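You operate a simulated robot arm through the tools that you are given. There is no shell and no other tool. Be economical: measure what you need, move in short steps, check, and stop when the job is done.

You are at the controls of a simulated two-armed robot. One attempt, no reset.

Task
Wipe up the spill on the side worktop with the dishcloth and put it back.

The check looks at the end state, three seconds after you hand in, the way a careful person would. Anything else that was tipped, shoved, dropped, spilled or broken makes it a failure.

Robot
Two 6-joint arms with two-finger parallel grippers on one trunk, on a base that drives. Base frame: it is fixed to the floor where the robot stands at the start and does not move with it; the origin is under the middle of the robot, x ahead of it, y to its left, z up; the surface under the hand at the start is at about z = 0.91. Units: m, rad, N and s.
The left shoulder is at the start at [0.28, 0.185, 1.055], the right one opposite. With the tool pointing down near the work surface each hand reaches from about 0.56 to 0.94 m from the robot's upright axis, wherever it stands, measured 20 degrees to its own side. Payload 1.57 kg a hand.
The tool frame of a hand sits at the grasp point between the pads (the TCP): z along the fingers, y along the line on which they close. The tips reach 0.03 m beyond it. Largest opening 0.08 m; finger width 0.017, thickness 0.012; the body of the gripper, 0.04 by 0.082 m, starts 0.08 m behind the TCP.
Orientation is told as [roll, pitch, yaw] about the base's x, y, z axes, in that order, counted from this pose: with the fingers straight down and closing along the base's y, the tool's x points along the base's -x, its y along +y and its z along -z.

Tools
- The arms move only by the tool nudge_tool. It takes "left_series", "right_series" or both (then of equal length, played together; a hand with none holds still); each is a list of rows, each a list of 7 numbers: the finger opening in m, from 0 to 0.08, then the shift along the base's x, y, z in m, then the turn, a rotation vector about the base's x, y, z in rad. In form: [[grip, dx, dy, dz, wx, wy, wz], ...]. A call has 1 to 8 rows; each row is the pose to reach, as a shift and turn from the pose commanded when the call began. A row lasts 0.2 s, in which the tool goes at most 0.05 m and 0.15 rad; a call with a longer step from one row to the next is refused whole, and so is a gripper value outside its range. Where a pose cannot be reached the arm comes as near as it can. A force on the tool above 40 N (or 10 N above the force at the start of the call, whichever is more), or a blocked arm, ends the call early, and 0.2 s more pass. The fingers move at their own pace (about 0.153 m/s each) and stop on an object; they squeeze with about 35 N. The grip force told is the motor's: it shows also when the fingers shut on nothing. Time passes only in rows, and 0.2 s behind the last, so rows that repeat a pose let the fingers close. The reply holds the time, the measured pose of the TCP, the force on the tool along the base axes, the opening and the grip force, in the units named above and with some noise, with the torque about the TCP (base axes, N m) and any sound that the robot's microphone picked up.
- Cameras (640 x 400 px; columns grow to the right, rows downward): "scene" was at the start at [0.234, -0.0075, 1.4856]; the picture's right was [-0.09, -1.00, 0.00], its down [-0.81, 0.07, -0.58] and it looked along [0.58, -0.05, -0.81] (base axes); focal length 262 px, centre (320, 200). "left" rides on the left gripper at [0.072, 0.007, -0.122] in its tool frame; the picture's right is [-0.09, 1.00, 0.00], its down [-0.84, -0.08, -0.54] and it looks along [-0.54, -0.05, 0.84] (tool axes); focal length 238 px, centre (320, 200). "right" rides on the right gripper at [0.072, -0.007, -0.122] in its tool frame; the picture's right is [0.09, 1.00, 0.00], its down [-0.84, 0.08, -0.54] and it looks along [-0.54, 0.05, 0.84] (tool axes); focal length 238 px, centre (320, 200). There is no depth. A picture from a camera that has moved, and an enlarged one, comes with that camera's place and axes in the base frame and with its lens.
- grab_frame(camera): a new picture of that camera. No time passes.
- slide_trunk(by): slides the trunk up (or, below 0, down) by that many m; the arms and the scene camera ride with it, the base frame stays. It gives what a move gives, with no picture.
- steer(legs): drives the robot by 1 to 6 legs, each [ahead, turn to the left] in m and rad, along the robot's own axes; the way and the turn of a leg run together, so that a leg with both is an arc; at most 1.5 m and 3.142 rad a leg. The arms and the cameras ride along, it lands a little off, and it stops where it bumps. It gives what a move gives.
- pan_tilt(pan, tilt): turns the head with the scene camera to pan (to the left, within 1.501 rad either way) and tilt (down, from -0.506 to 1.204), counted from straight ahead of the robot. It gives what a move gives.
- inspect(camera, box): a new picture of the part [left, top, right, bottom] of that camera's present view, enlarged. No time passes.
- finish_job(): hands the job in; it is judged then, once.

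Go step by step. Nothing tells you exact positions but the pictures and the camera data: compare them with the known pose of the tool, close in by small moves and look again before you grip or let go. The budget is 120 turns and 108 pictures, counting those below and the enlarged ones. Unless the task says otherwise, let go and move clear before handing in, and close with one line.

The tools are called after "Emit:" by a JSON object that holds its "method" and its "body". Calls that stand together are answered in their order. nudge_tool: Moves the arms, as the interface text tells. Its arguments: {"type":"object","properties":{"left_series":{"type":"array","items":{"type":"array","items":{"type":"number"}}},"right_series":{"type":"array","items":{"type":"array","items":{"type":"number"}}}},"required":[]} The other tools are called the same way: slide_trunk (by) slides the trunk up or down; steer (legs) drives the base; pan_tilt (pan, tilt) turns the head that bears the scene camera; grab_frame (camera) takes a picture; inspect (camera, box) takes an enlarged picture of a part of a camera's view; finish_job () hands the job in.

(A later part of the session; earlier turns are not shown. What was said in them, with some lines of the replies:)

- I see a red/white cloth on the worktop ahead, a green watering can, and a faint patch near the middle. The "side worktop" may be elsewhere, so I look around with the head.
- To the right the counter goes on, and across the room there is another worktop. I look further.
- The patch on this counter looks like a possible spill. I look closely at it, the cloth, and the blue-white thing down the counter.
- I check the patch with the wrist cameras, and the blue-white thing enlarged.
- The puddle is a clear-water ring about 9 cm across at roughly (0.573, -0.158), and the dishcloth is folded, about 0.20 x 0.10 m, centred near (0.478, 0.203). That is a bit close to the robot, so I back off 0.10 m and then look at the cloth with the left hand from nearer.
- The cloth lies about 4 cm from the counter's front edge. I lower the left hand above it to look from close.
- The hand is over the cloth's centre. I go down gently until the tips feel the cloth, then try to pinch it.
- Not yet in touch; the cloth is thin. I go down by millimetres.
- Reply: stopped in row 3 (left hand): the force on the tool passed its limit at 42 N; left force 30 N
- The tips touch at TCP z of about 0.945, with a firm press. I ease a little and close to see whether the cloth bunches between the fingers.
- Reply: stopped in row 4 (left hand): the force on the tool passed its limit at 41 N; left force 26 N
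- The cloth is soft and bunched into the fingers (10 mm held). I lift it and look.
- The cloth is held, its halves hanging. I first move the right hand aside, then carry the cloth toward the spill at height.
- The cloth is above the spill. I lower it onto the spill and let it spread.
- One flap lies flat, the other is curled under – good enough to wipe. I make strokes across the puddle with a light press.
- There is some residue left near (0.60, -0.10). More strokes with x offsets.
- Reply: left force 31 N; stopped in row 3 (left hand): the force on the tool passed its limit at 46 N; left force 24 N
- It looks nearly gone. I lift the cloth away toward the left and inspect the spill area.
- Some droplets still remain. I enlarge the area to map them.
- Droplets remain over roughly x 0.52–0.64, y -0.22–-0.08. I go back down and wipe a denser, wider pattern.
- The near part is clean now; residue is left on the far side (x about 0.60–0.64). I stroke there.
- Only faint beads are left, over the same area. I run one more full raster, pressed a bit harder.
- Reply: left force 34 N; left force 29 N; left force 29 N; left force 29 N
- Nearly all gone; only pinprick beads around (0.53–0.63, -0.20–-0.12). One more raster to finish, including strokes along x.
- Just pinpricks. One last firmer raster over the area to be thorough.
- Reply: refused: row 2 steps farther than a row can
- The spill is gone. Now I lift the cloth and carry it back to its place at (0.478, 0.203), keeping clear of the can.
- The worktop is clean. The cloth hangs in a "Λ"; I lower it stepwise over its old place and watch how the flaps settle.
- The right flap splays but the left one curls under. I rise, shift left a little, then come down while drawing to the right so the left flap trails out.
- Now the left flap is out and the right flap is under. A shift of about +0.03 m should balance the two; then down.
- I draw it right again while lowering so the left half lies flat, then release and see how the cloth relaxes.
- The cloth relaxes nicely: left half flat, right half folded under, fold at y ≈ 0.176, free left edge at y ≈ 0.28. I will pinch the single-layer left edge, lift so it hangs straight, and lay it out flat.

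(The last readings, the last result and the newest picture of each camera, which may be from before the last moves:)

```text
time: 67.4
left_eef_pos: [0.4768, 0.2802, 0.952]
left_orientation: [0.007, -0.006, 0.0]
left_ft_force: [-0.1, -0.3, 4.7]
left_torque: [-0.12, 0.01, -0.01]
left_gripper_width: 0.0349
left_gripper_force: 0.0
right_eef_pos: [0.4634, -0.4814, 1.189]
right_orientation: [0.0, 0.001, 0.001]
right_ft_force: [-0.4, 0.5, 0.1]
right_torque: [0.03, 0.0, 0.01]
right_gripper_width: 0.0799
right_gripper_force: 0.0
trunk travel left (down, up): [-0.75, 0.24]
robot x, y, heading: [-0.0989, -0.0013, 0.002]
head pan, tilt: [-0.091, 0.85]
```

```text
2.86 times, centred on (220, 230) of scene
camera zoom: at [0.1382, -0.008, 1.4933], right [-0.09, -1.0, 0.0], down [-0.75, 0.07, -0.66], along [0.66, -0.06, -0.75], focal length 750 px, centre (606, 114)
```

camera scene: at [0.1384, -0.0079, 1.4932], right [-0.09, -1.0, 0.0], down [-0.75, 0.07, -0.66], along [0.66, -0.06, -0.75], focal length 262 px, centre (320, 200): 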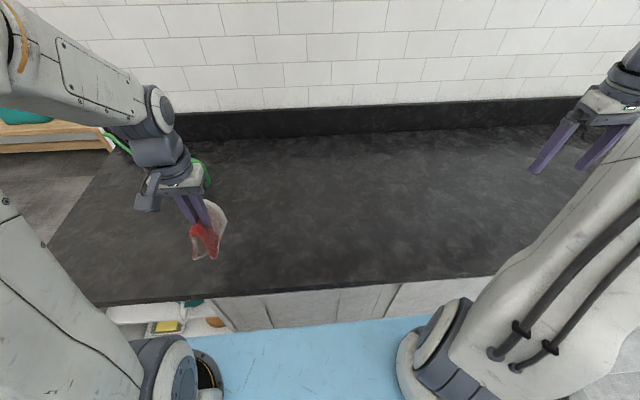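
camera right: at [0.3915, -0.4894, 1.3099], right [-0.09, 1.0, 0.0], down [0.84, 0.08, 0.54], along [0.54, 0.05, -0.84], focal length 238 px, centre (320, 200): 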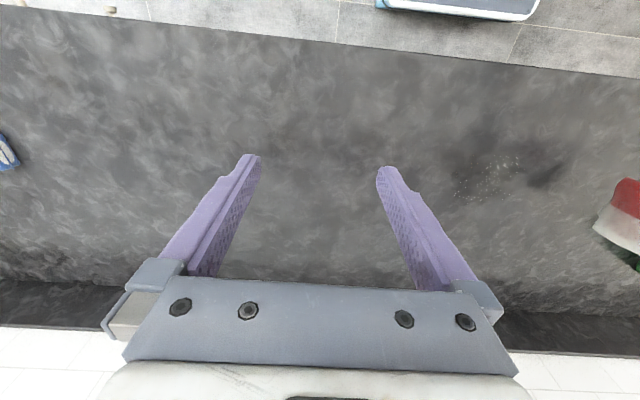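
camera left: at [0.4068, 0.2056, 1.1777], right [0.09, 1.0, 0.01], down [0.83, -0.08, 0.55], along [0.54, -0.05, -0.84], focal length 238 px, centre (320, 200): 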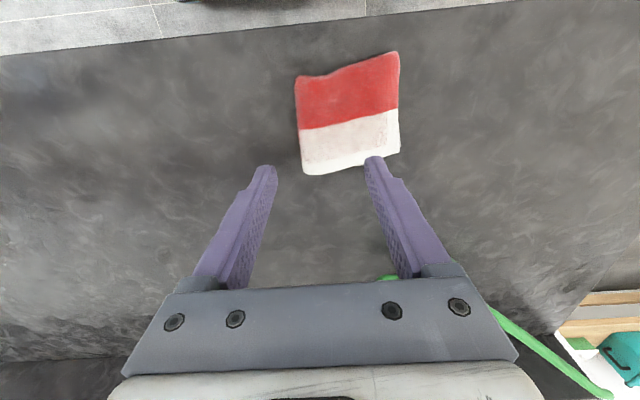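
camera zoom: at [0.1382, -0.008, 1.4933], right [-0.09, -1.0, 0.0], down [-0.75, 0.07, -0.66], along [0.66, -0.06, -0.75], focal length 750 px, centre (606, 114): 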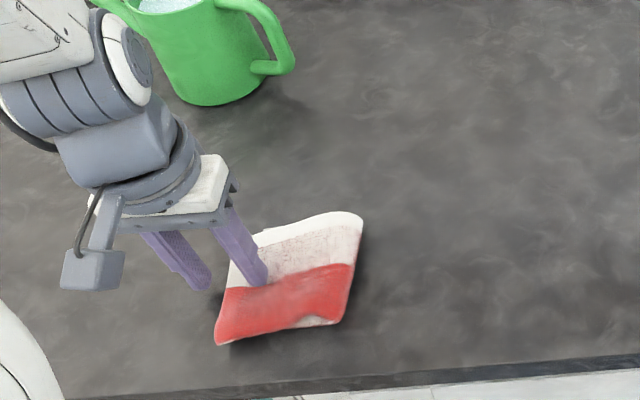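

The inner finger is on the edge zone and the outer one beyond the edge. Press a little and close.

Emit:
{"method": "nudge_tool", "body": {"left_series": [[0.035, 0, 0, -0.005, 0, 0, 0], [0.02, 0, 0, -0.006, 0, 0, 0], [0.0, 0, 0, -0.006, 0, 0, 0], [0.0, 0, 0, -0.006, 0, 0, 0], [0.0, 0, 0, 0.0, 0, 0, 0]]}}

Emit:
{"method": "inspect", "body": {"camera": "left", "box": [120, 20, 440, 220]}}

```text
time: 68.2
left_eef_pos: [0.479, 0.2771, 0.9476]
left_orientation: [0.008, -0.011, -0.001]
left_ft_force: [-4.4, -6.6, 29.1]
left_torque: [-0.49, 0.19, -0.05]
left_gripper_width: 0.0065
left_gripper_force: 26.3
right_eef_pos: [0.463, -0.484, 1.1888]
right_orientation: [0.0, 0.0, -0.001]
right_ft_force: [0.2, 0.3, -0.4]
right_torque: [-0.01, -0.02, -0.02]
right_gripper_width: 0.0799
right_gripper_force: 0.0
trunk travel left (down, up): [-0.75, 0.24]
robot x, y, heading: [-0.0973, -0.0002, -0.001]
head pan, tilt: [-0.091, 0.85]
stopped in row 3 (left hand): the force on the tool passed its limit at 42 N (the readings are from after the stop); the commanded pose is now the measured one
```

```text
2.00 times, centred on (280, 120) of left
camera zoom: at [0.4046, 0.282, 1.0692], right [0.09, 1.0, 0.01], down [0.83, -0.08, 0.55], along [0.55, -0.04, -0.83], focal length 477 px, centre (400, 360)
```

zoom: 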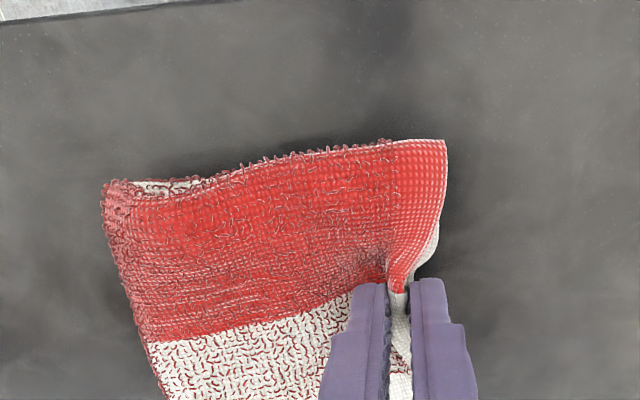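

The edge is gripped. I lift until the cloth hangs free.

Emit:
{"method": "nudge_tool", "body": {"left_series": [[0, 0, 0, 0.01, 0, 0, 0], [0, 0, 0, 0.05, 0, 0, 0], [0, 0, 0, 0.09, 0, 0, 0], [0, 0, 0, 0.13, 0, 0, 0], [0, 0, 0, 0.17, 0, 0, 0], [0, 0, 0, 0.19, 0, 0, 0], [0, 0, 0, 0.19, 0, 0, 0]]}}

Emit:
{"method": "grab_frame", "body": {"camera": "left"}}

Emit:
{"method": "inspect", "body": {"camera": "scene", "box": [100, 140, 300, 300]}}

```text
time: 69.8
left_eef_pos: [0.4779, 0.2783, 1.1355]
left_orientation: [0.006, -0.009, -0.003]
left_ft_force: [-0.2, 0.3, -0.4]
left_torque: [0.0, -0.01, -0.01]
left_gripper_width: 0.0061
left_gripper_force: 26.7
right_eef_pos: [0.4627, -0.4827, 1.1894]
right_orientation: [0.0, 0.001, -0.001]
right_ft_force: [0.7, 0.5, 0.2]
right_torque: [0.05, 0.03, 0.0]
right_gripper_width: 0.0801
right_gripper_force: 0.0
trunk travel left (down, up): [-0.75, 0.24]
robot x, y, heading: [-0.0991, 0.0017, -0.001]
head pan, tilt: [-0.091, 0.85]
```

```text
45 pictures are left
camera left: at [0.4045, 0.2831, 1.2574], right [0.09, 1.0, 0.01], down [0.83, -0.08, 0.55], along [0.55, -0.04, -0.84], focal length 238 px, centre (320, 200)
```

left: 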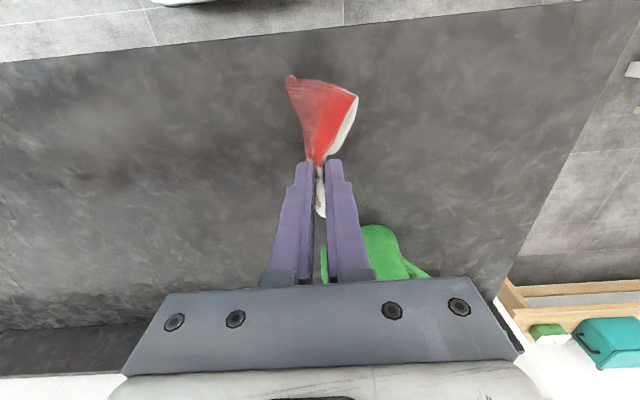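

```text
2.50 times, centred on (200, 220) of scene
camera zoom: at [0.1383, -0.0081, 1.4932], right [-0.09, -1.0, 0.0], down [-0.75, 0.07, -0.66], along [0.66, -0.06, -0.75], focal length 656 px, centre (620, 150)
```

zoom: 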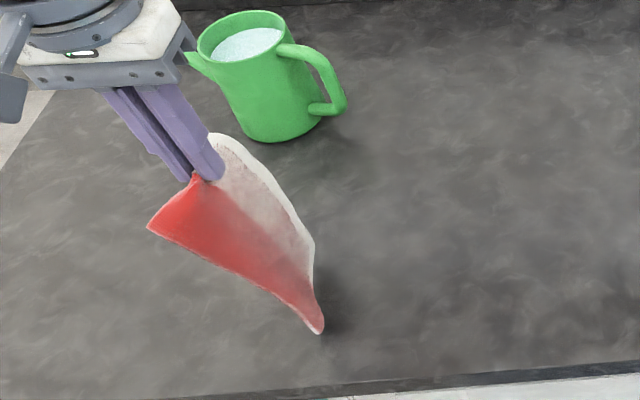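

The cloth hangs out fully. I shift right so its lower end comes over y ≈ 0.10, then lay it down in an arc toward the left.

Emit:
{"method": "nudge_tool", "body": {"left_series": [[0, 0, -0.04, 0.01, 0, 0, 0], [0, 0, -0.08, 0.01, 0, 0, 0], [0, 0, -0.12, 0.01, 0, 0, 0], [0, 0, -0.16, 0.01, 0, 0, 0], [0, 0, -0.178, 0.005, 0, 0, 0], [0, 0, -0.178, 0, 0, 0, 0], [0, 0, -0.178, -0.005, 0, 0, 0]]}}

Emit:
{"method": "grab_frame", "body": {"camera": "left"}}

Emit:
{"method": "inspect", "body": {"camera": "scene", "box": [160, 120, 360, 300]}}

```text
time: 71.4
left_eef_pos: [0.48, 0.0993, 1.1311]
left_orientation: [0.007, -0.009, 0.0]
left_ft_force: [0.8, -0.2, -0.5]
left_torque: [-0.02, 0.02, -0.01]
left_gripper_width: 0.0058
left_gripper_force: 26.1
right_eef_pos: [0.4633, -0.4828, 1.1889]
right_orientation: [0.0, -0.001, -0.002]
right_ft_force: [-0.2, 0.7, -0.3]
right_torque: [0.0, 0.0, 0.0]
right_gripper_width: 0.0798
right_gripper_force: 0.0
trunk travel left (down, up): [-0.75, 0.24]
robot x, y, heading: [-0.1005, -0.0012, -0.006]
head pan, tilt: [-0.091, 0.85]
```

```text
43 pictures are left
camera left: at [0.4067, 0.1038, 1.2519], right [0.09, 1.0, 0.01], down [0.83, -0.08, 0.55], along [0.55, -0.04, -0.84], focal length 238 px, centre (320, 200)
```

left: 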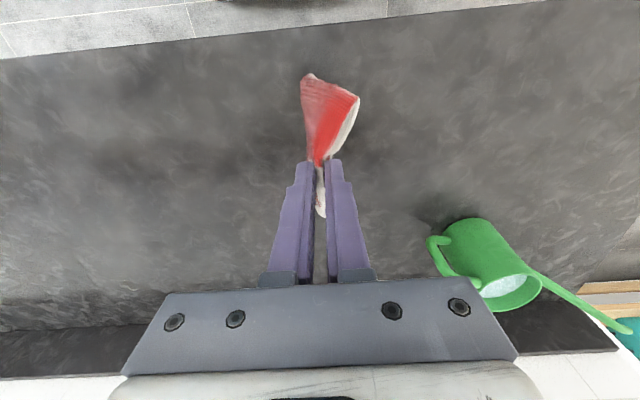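

```text
2.22 times, centred on (260, 210) of scene
camera zoom: at [0.1383, -0.0081, 1.4932], right [-0.09, -1.0, 0.0], down [-0.75, 0.07, -0.66], along [0.66, -0.06, -0.75], focal length 583 px, centre (453, 178)
```

zoom: 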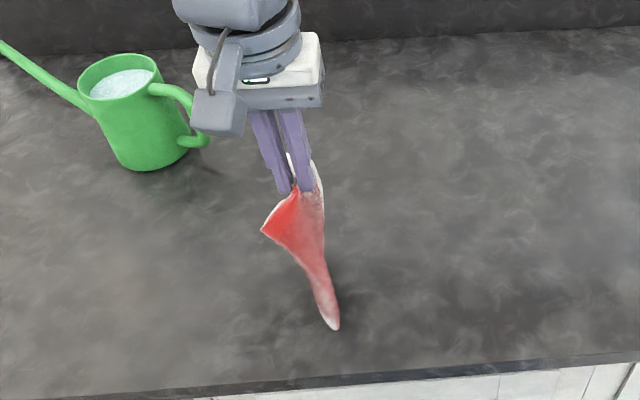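

Its lower end is at about (0.44, 0.10). Now the laying arc.

Emit:
{"method": "nudge_tool", "body": {"left_series": [[0, 0, 0.03, -0.02, 0, 0, 0], [0, 0, 0.07, -0.03, 0, 0, 0], [0, 0, 0.11, -0.05, 0, 0, 0], [0, 0, 0.145, -0.08, 0, 0, 0], [0, 0, 0.17, -0.115, 0, 0, 0], [0, 0, 0.183, -0.15, 0, 0, 0], [0, 0, 0.187, -0.17, 0, 0, 0], [0, 0, 0.187, -0.176, 0, 0, 0]]}}

Emit:
{"method": "grab_frame", "body": {"camera": "left"}}

Emit:
{"method": "inspect", "body": {"camera": "scene", "box": [140, 160, 300, 300]}}

```text
time: 73.2
left_eef_pos: [0.4789, 0.2876, 0.9555]
left_orientation: [0.006, -0.01, -0.003]
left_ft_force: [0.3, 0.8, 0.6]
left_torque: [0.01, -0.01, 0.02]
left_gripper_width: 0.006
left_gripper_force: 26.0
right_eef_pos: [0.4631, -0.4827, 1.1899]
right_orientation: [0.0, -0.001, 0.0]
right_ft_force: [0.3, -1.4, 0.1]
right_torque: [0.01, -0.02, 0.03]
right_gripper_width: 0.0803
right_gripper_force: 0.0
trunk travel left (down, up): [-0.75, 0.24]
robot x, y, heading: [-0.1005, -0.001, -0.001]
head pan, tilt: [-0.091, 0.85]
```

```text
41 pictures are left
camera left: at [0.4051, 0.2918, 1.0772], right [0.09, 1.0, 0.01], down [0.83, -0.08, 0.55], along [0.55, -0.04, -0.84], focal length 238 px, centre (320, 200)
```

left: 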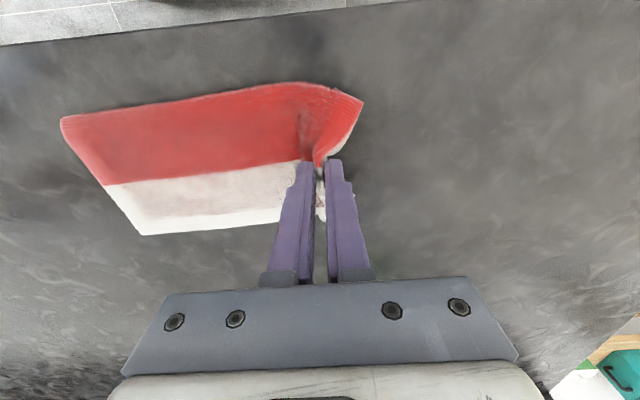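

```text
2.86 times, centred on (220, 230) of scene
camera zoom: at [0.1384, -0.008, 1.4932], right [-0.09, -1.0, 0.0], down [-0.75, 0.07, -0.66], along [0.66, -0.06, -0.75], focal length 750 px, centre (606, 114)
```

zoom: 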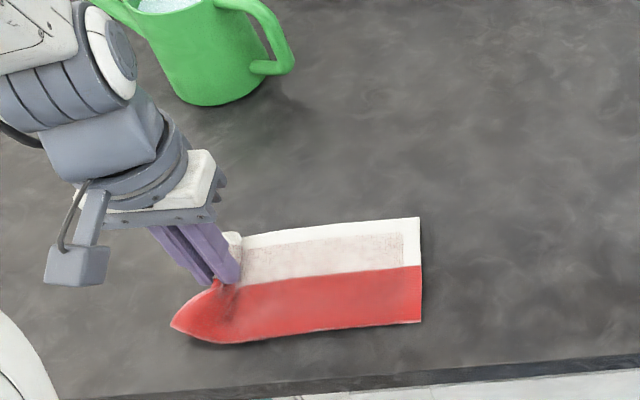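

It lies flat now, only about 2.5 cm too far left (right edge at y ≈ 0.123 against 0.098). I lift it back along the arc and re-lay it 2.5 cm further right.

Emit:
{"method": "nudge_tool", "body": {"left_series": [[0, 0, 0, 0.03, 0, 0, 0], [0, 0, -0.02, 0.07, 0, 0, 0], [0, 0, -0.05, 0.105, 0, 0, 0], [0, 0, -0.085, 0.14, 0, 0, 0], [0, 0, -0.125, 0.165, 0, 0, 0], [0, 0, -0.165, 0.185, 0, 0, 0], [0, 0, -0.21, 0.19, 0, 0, 0], [0, 0, -0.212, 0.178, 0, 0, 0]]}}

Emit:
{"method": "nudge_tool", "body": {"left_series": [[0, 0, 0, 0, 0, 0, 0], [0, 0, 0, -0.002, 0, 0, 0], [0, 0, 0, -0.002, 0, 0, 0]]}}

Emit:
{"method": "nudge_tool", "body": {"left_series": [[0, 0, 0.03, -0.02, 0, 0, 0], [0, 0, 0.07, -0.03, 0, 0, 0], [0, 0, 0.11, -0.05, 0, 0, 0], [0, 0, 0.145, -0.08, 0, 0, 0], [0, 0, 0.17, -0.115, 0, 0, 0], [0, 0, 0.183, -0.15, 0, 0, 0], [0, 0, 0.187, -0.17, 0, 0, 0], [0, 0, 0.187, -0.176, 0, 0, 0]]}}

Emit:
{"method": "grab_frame", "body": {"camera": "left"}}

Emit:
{"method": "inspect", "body": {"camera": "scene", "box": [140, 160, 300, 300]}}

```text
time: 75.0
left_eef_pos: [0.4775, 0.0748, 1.1335]
left_orientation: [0.009, -0.007, 0.001]
left_ft_force: [-0.3, -0.8, -0.4]
left_torque: [0.0, -0.02, 0.03]
left_gripper_width: 0.0061
left_gripper_force: 25.9
right_eef_pos: [0.4636, -0.4827, 1.19]
right_orientation: [-0.001, 0.001, -0.003]
right_ft_force: [0.5, -0.1, 0.5]
right_torque: [-0.01, 0.01, 0.01]
right_gripper_width: 0.0802
right_gripper_force: 0.0
trunk travel left (down, up): [-0.75, 0.24]
robot x, y, heading: [-0.1014, 0.0031, 0.002]
head pan, tilt: [-0.091, 0.85]
```

```text
time: 75.8
left_eef_pos: [0.4789, 0.0755, 1.1308]
left_orientation: [0.007, -0.009, -0.003]
left_ft_force: [0.6, -0.8, -0.2]
left_torque: [0.01, 0.03, -0.03]
left_gripper_width: 0.006
left_gripper_force: 25.7
right_eef_pos: [0.4634, -0.4841, 1.1885]
right_orientation: [-0.002, -0.001, -0.003]
right_ft_force: [0.7, -0.3, 0.0]
right_torque: [0.03, 0.0, 0.0]
right_gripper_width: 0.0796
right_gripper_force: 0.0
trunk travel left (down, up): [-0.75, 0.24]
robot x, y, heading: [-0.1044, 0.0041, 0.007]
head pan, tilt: [-0.091, 0.85]
```

```text
time: 77.6
left_eef_pos: [0.4795, 0.2635, 0.957]
left_orientation: [0.008, -0.007, -0.002]
left_ft_force: [0.5, -0.1, -0.2]
left_torque: [0.02, -0.03, 0.01]
left_gripper_width: 0.0063
left_gripper_force: 25.9
right_eef_pos: [0.4639, -0.4834, 1.1887]
right_orientation: [0.001, 0.001, 0.0]
right_ft_force: [0.0, -0.6, -0.7]
right_torque: [0.03, 0.0, -0.03]
right_gripper_width: 0.0799
right_gripper_force: 0.0
trunk travel left (down, up): [-0.75, 0.24]
robot x, y, heading: [-0.0997, 0.0028, -0.001]
head pan, tilt: [-0.091, 0.85]
```

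```text
39 pictures are left
camera left: at [0.4041, 0.2678, 1.0772], right [0.09, 1.0, 0.01], down [0.83, -0.08, 0.55], along [0.55, -0.04, -0.84], focal length 238 px, centre (320, 200)
```

left: 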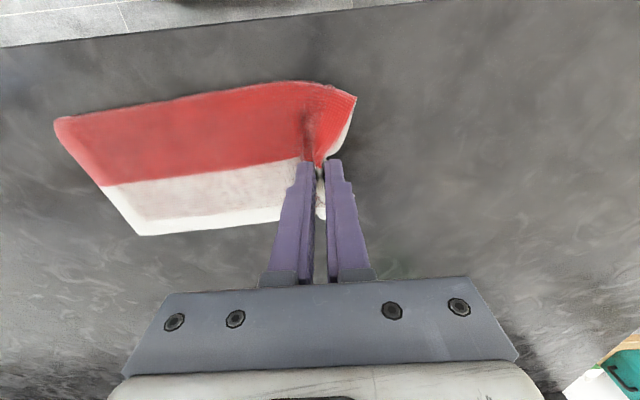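

```text
2.86 times, centred on (220, 230) of scene
camera zoom: at [0.1384, -0.008, 1.4932], right [-0.09, -1.0, 0.0], down [-0.75, 0.07, -0.66], along [0.66, -0.06, -0.75], focal length 750 px, centre (606, 114)
```

zoom: 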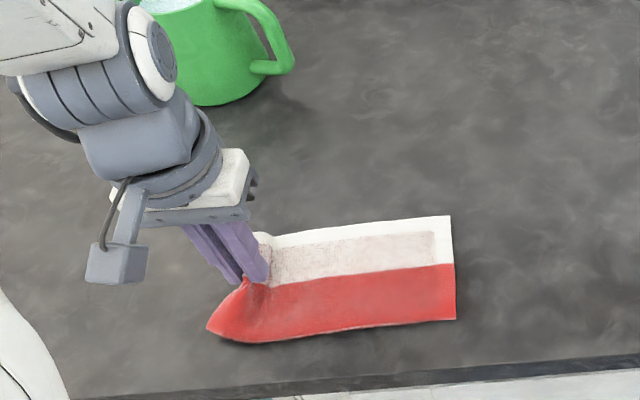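

The right edge is now where it was. I release slowly and lift away.

Emit:
{"method": "nudge_tool", "body": {"left_series": [[0, 0, 0.002, -0.006, 0, 0, 0], [0.015, 0, 0.002, -0.006, 0, 0, 0], [0.03, 0, 0.002, -0.005, 0, 0, 0], [0.03, 0, 0.002, 0.0, 0, 0, 0], [0.03, 0, 0.002, 0.04, 0, 0, 0], [0.03, 0, 0.002, 0.09, 0, 0, 0], [0.03, 0, 0.002, 0.13, 0, 0, 0]]}}

Emit:
{"method": "grab_frame", "body": {"camera": "left"}}

Emit:
{"method": "grab_frame", "body": {"camera": "scene"}}

```text
time: 79.2
left_eef_pos: [0.4807, 0.265, 1.086]
left_orientation: [0.008, -0.007, -0.002]
left_ft_force: [0.6, -0.6, 0.7]
left_torque: [0.01, -0.01, -0.04]
left_gripper_width: 0.0299
left_gripper_force: 0.0
right_eef_pos: [0.465, -0.482, 1.1889]
right_orientation: [0.0, -0.001, -0.001]
right_ft_force: [-0.2, 0.0, -1.2]
right_torque: [-0.03, 0.0, 0.01]
right_gripper_width: 0.0803
right_gripper_force: 0.1
trunk travel left (down, up): [-0.75, 0.24]
robot x, y, heading: [-0.1028, 0.0021, 0.001]
head pan, tilt: [-0.091, 0.85]
```

```text
37 pictures are left
camera left: at [0.4063, 0.2697, 1.2072], right [0.09, 1.0, 0.01], down [0.83, -0.08, 0.55], along [0.55, -0.05, -0.84], focal length 238 px, centre (320, 200)
```

left: 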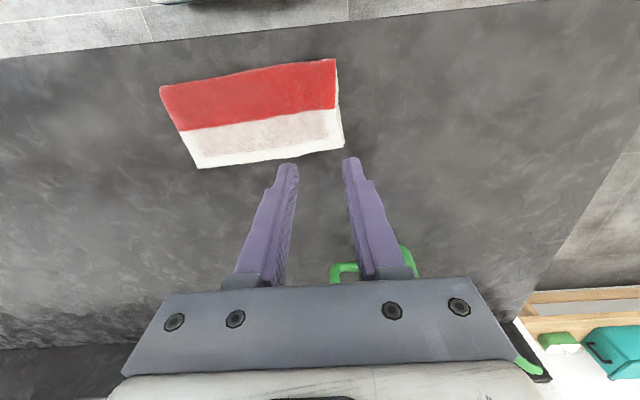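

```text
36 pictures are left
camera scene: at [0.1384, -0.0081, 1.4931], right [-0.09, -1.0, 0.0], down [-0.75, 0.07, -0.66], along [0.66, -0.06, -0.75], focal length 262 px, centre (320, 200)
```

scene: 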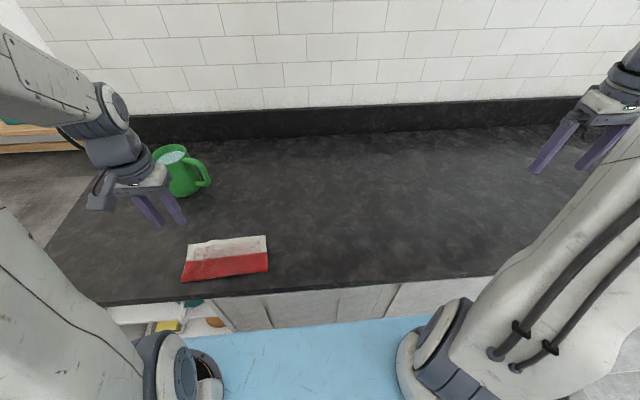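

The cloth lies flat at its old place, within about a centimetre. A last close look at the spill area with the right camera, brought nearer, while the left hand rises.

Emit:
{"method": "nudge_tool", "body": {"left_series": [[0.06, 0, 0, 0.04, 0, 0, 0], [0.08, 0, 0, 0.08, 0, 0, 0], [0.08, 0, 0, 0.09, 0, 0, 0], [0.08, 0, 0, 0.09, 0, 0, 0], [0.08, 0, 0, 0.09, 0, 0, 0]], "right_series": [[0.08, 0, 0.045, 0, 0, 0, 0], [0.08, 0.0, 0.09, 0, 0, 0, 0], [0.08, 0.02, 0.13, -0.02, 0, 0, 0], [0.08, 0.04, 0.17, -0.03, 0, 0, 0], [0.08, 0.06, 0.21, -0.04, 0, 0, 0]]}}

Emit:
{"method": "inspect", "body": {"camera": "right", "box": [220, 30, 480, 190]}}

Emit:
{"method": "inspect", "body": {"camera": "right", "box": [260, 100, 480, 240]}}

```text
time: 80.4
left_eef_pos: [0.4795, 0.2645, 1.1756]
left_orientation: [0.007, -0.009, -0.002]
left_ft_force: [0.0, -0.5, 0.1]
left_torque: [0.01, 0.04, 0.03]
left_gripper_width: 0.0801
left_gripper_force: 0.0
right_eef_pos: [0.5222, -0.2732, 1.1488]
right_orientation: [0.0, 0.0, -0.002]
right_ft_force: [0.2, 0.5, -0.1]
right_torque: [0.02, 0.0, 0.0]
right_gripper_width: 0.08
right_gripper_force: 0.0
trunk travel left (down, up): [-0.75, 0.24]
robot x, y, heading: [-0.1012, 0.0003, -0.004]
head pan, tilt: [-0.091, 0.85]
```

```text
2.46 times, centred on (350, 110) of right
camera zoom: at [0.4508, -0.2791, 1.27], right [-0.09, 1.0, 0.0], down [0.84, 0.08, 0.54], along [0.54, 0.05, -0.84], focal length 587 px, centre (246, 422)
```

zoom: 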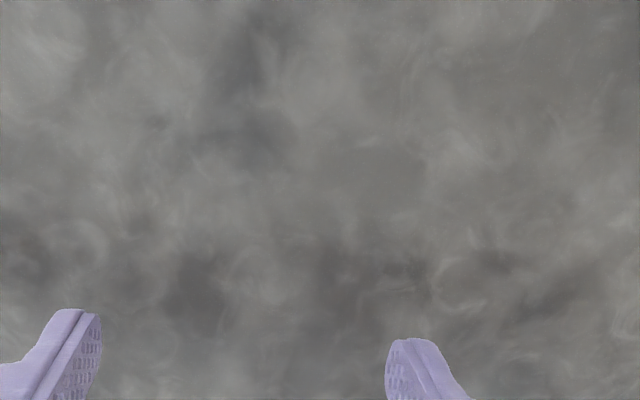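

```text
2.86 times, centred on (370, 170) of right
camera zoom: at [0.4508, -0.2791, 1.27], right [-0.09, 1.0, 0.0], down [0.84, 0.08, 0.54], along [0.54, 0.05, -0.84], focal length 681 px, centre (177, 286)
```

zoom: 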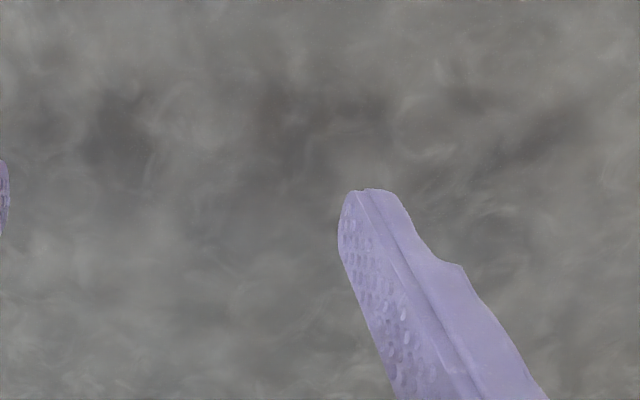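

The spill area is dry and clean, the cloth is back flat in its place, the can is untouched and both hands are clear. I hand in.

Emit:
{"method": "finish_job", "body": {}}

```text
The job is handed in.
```

I wiped up the spill and laid the dishcloth flat again within about 1 cm of where it was. The last close-up pictures show no droplets left, and nothing else was moved.
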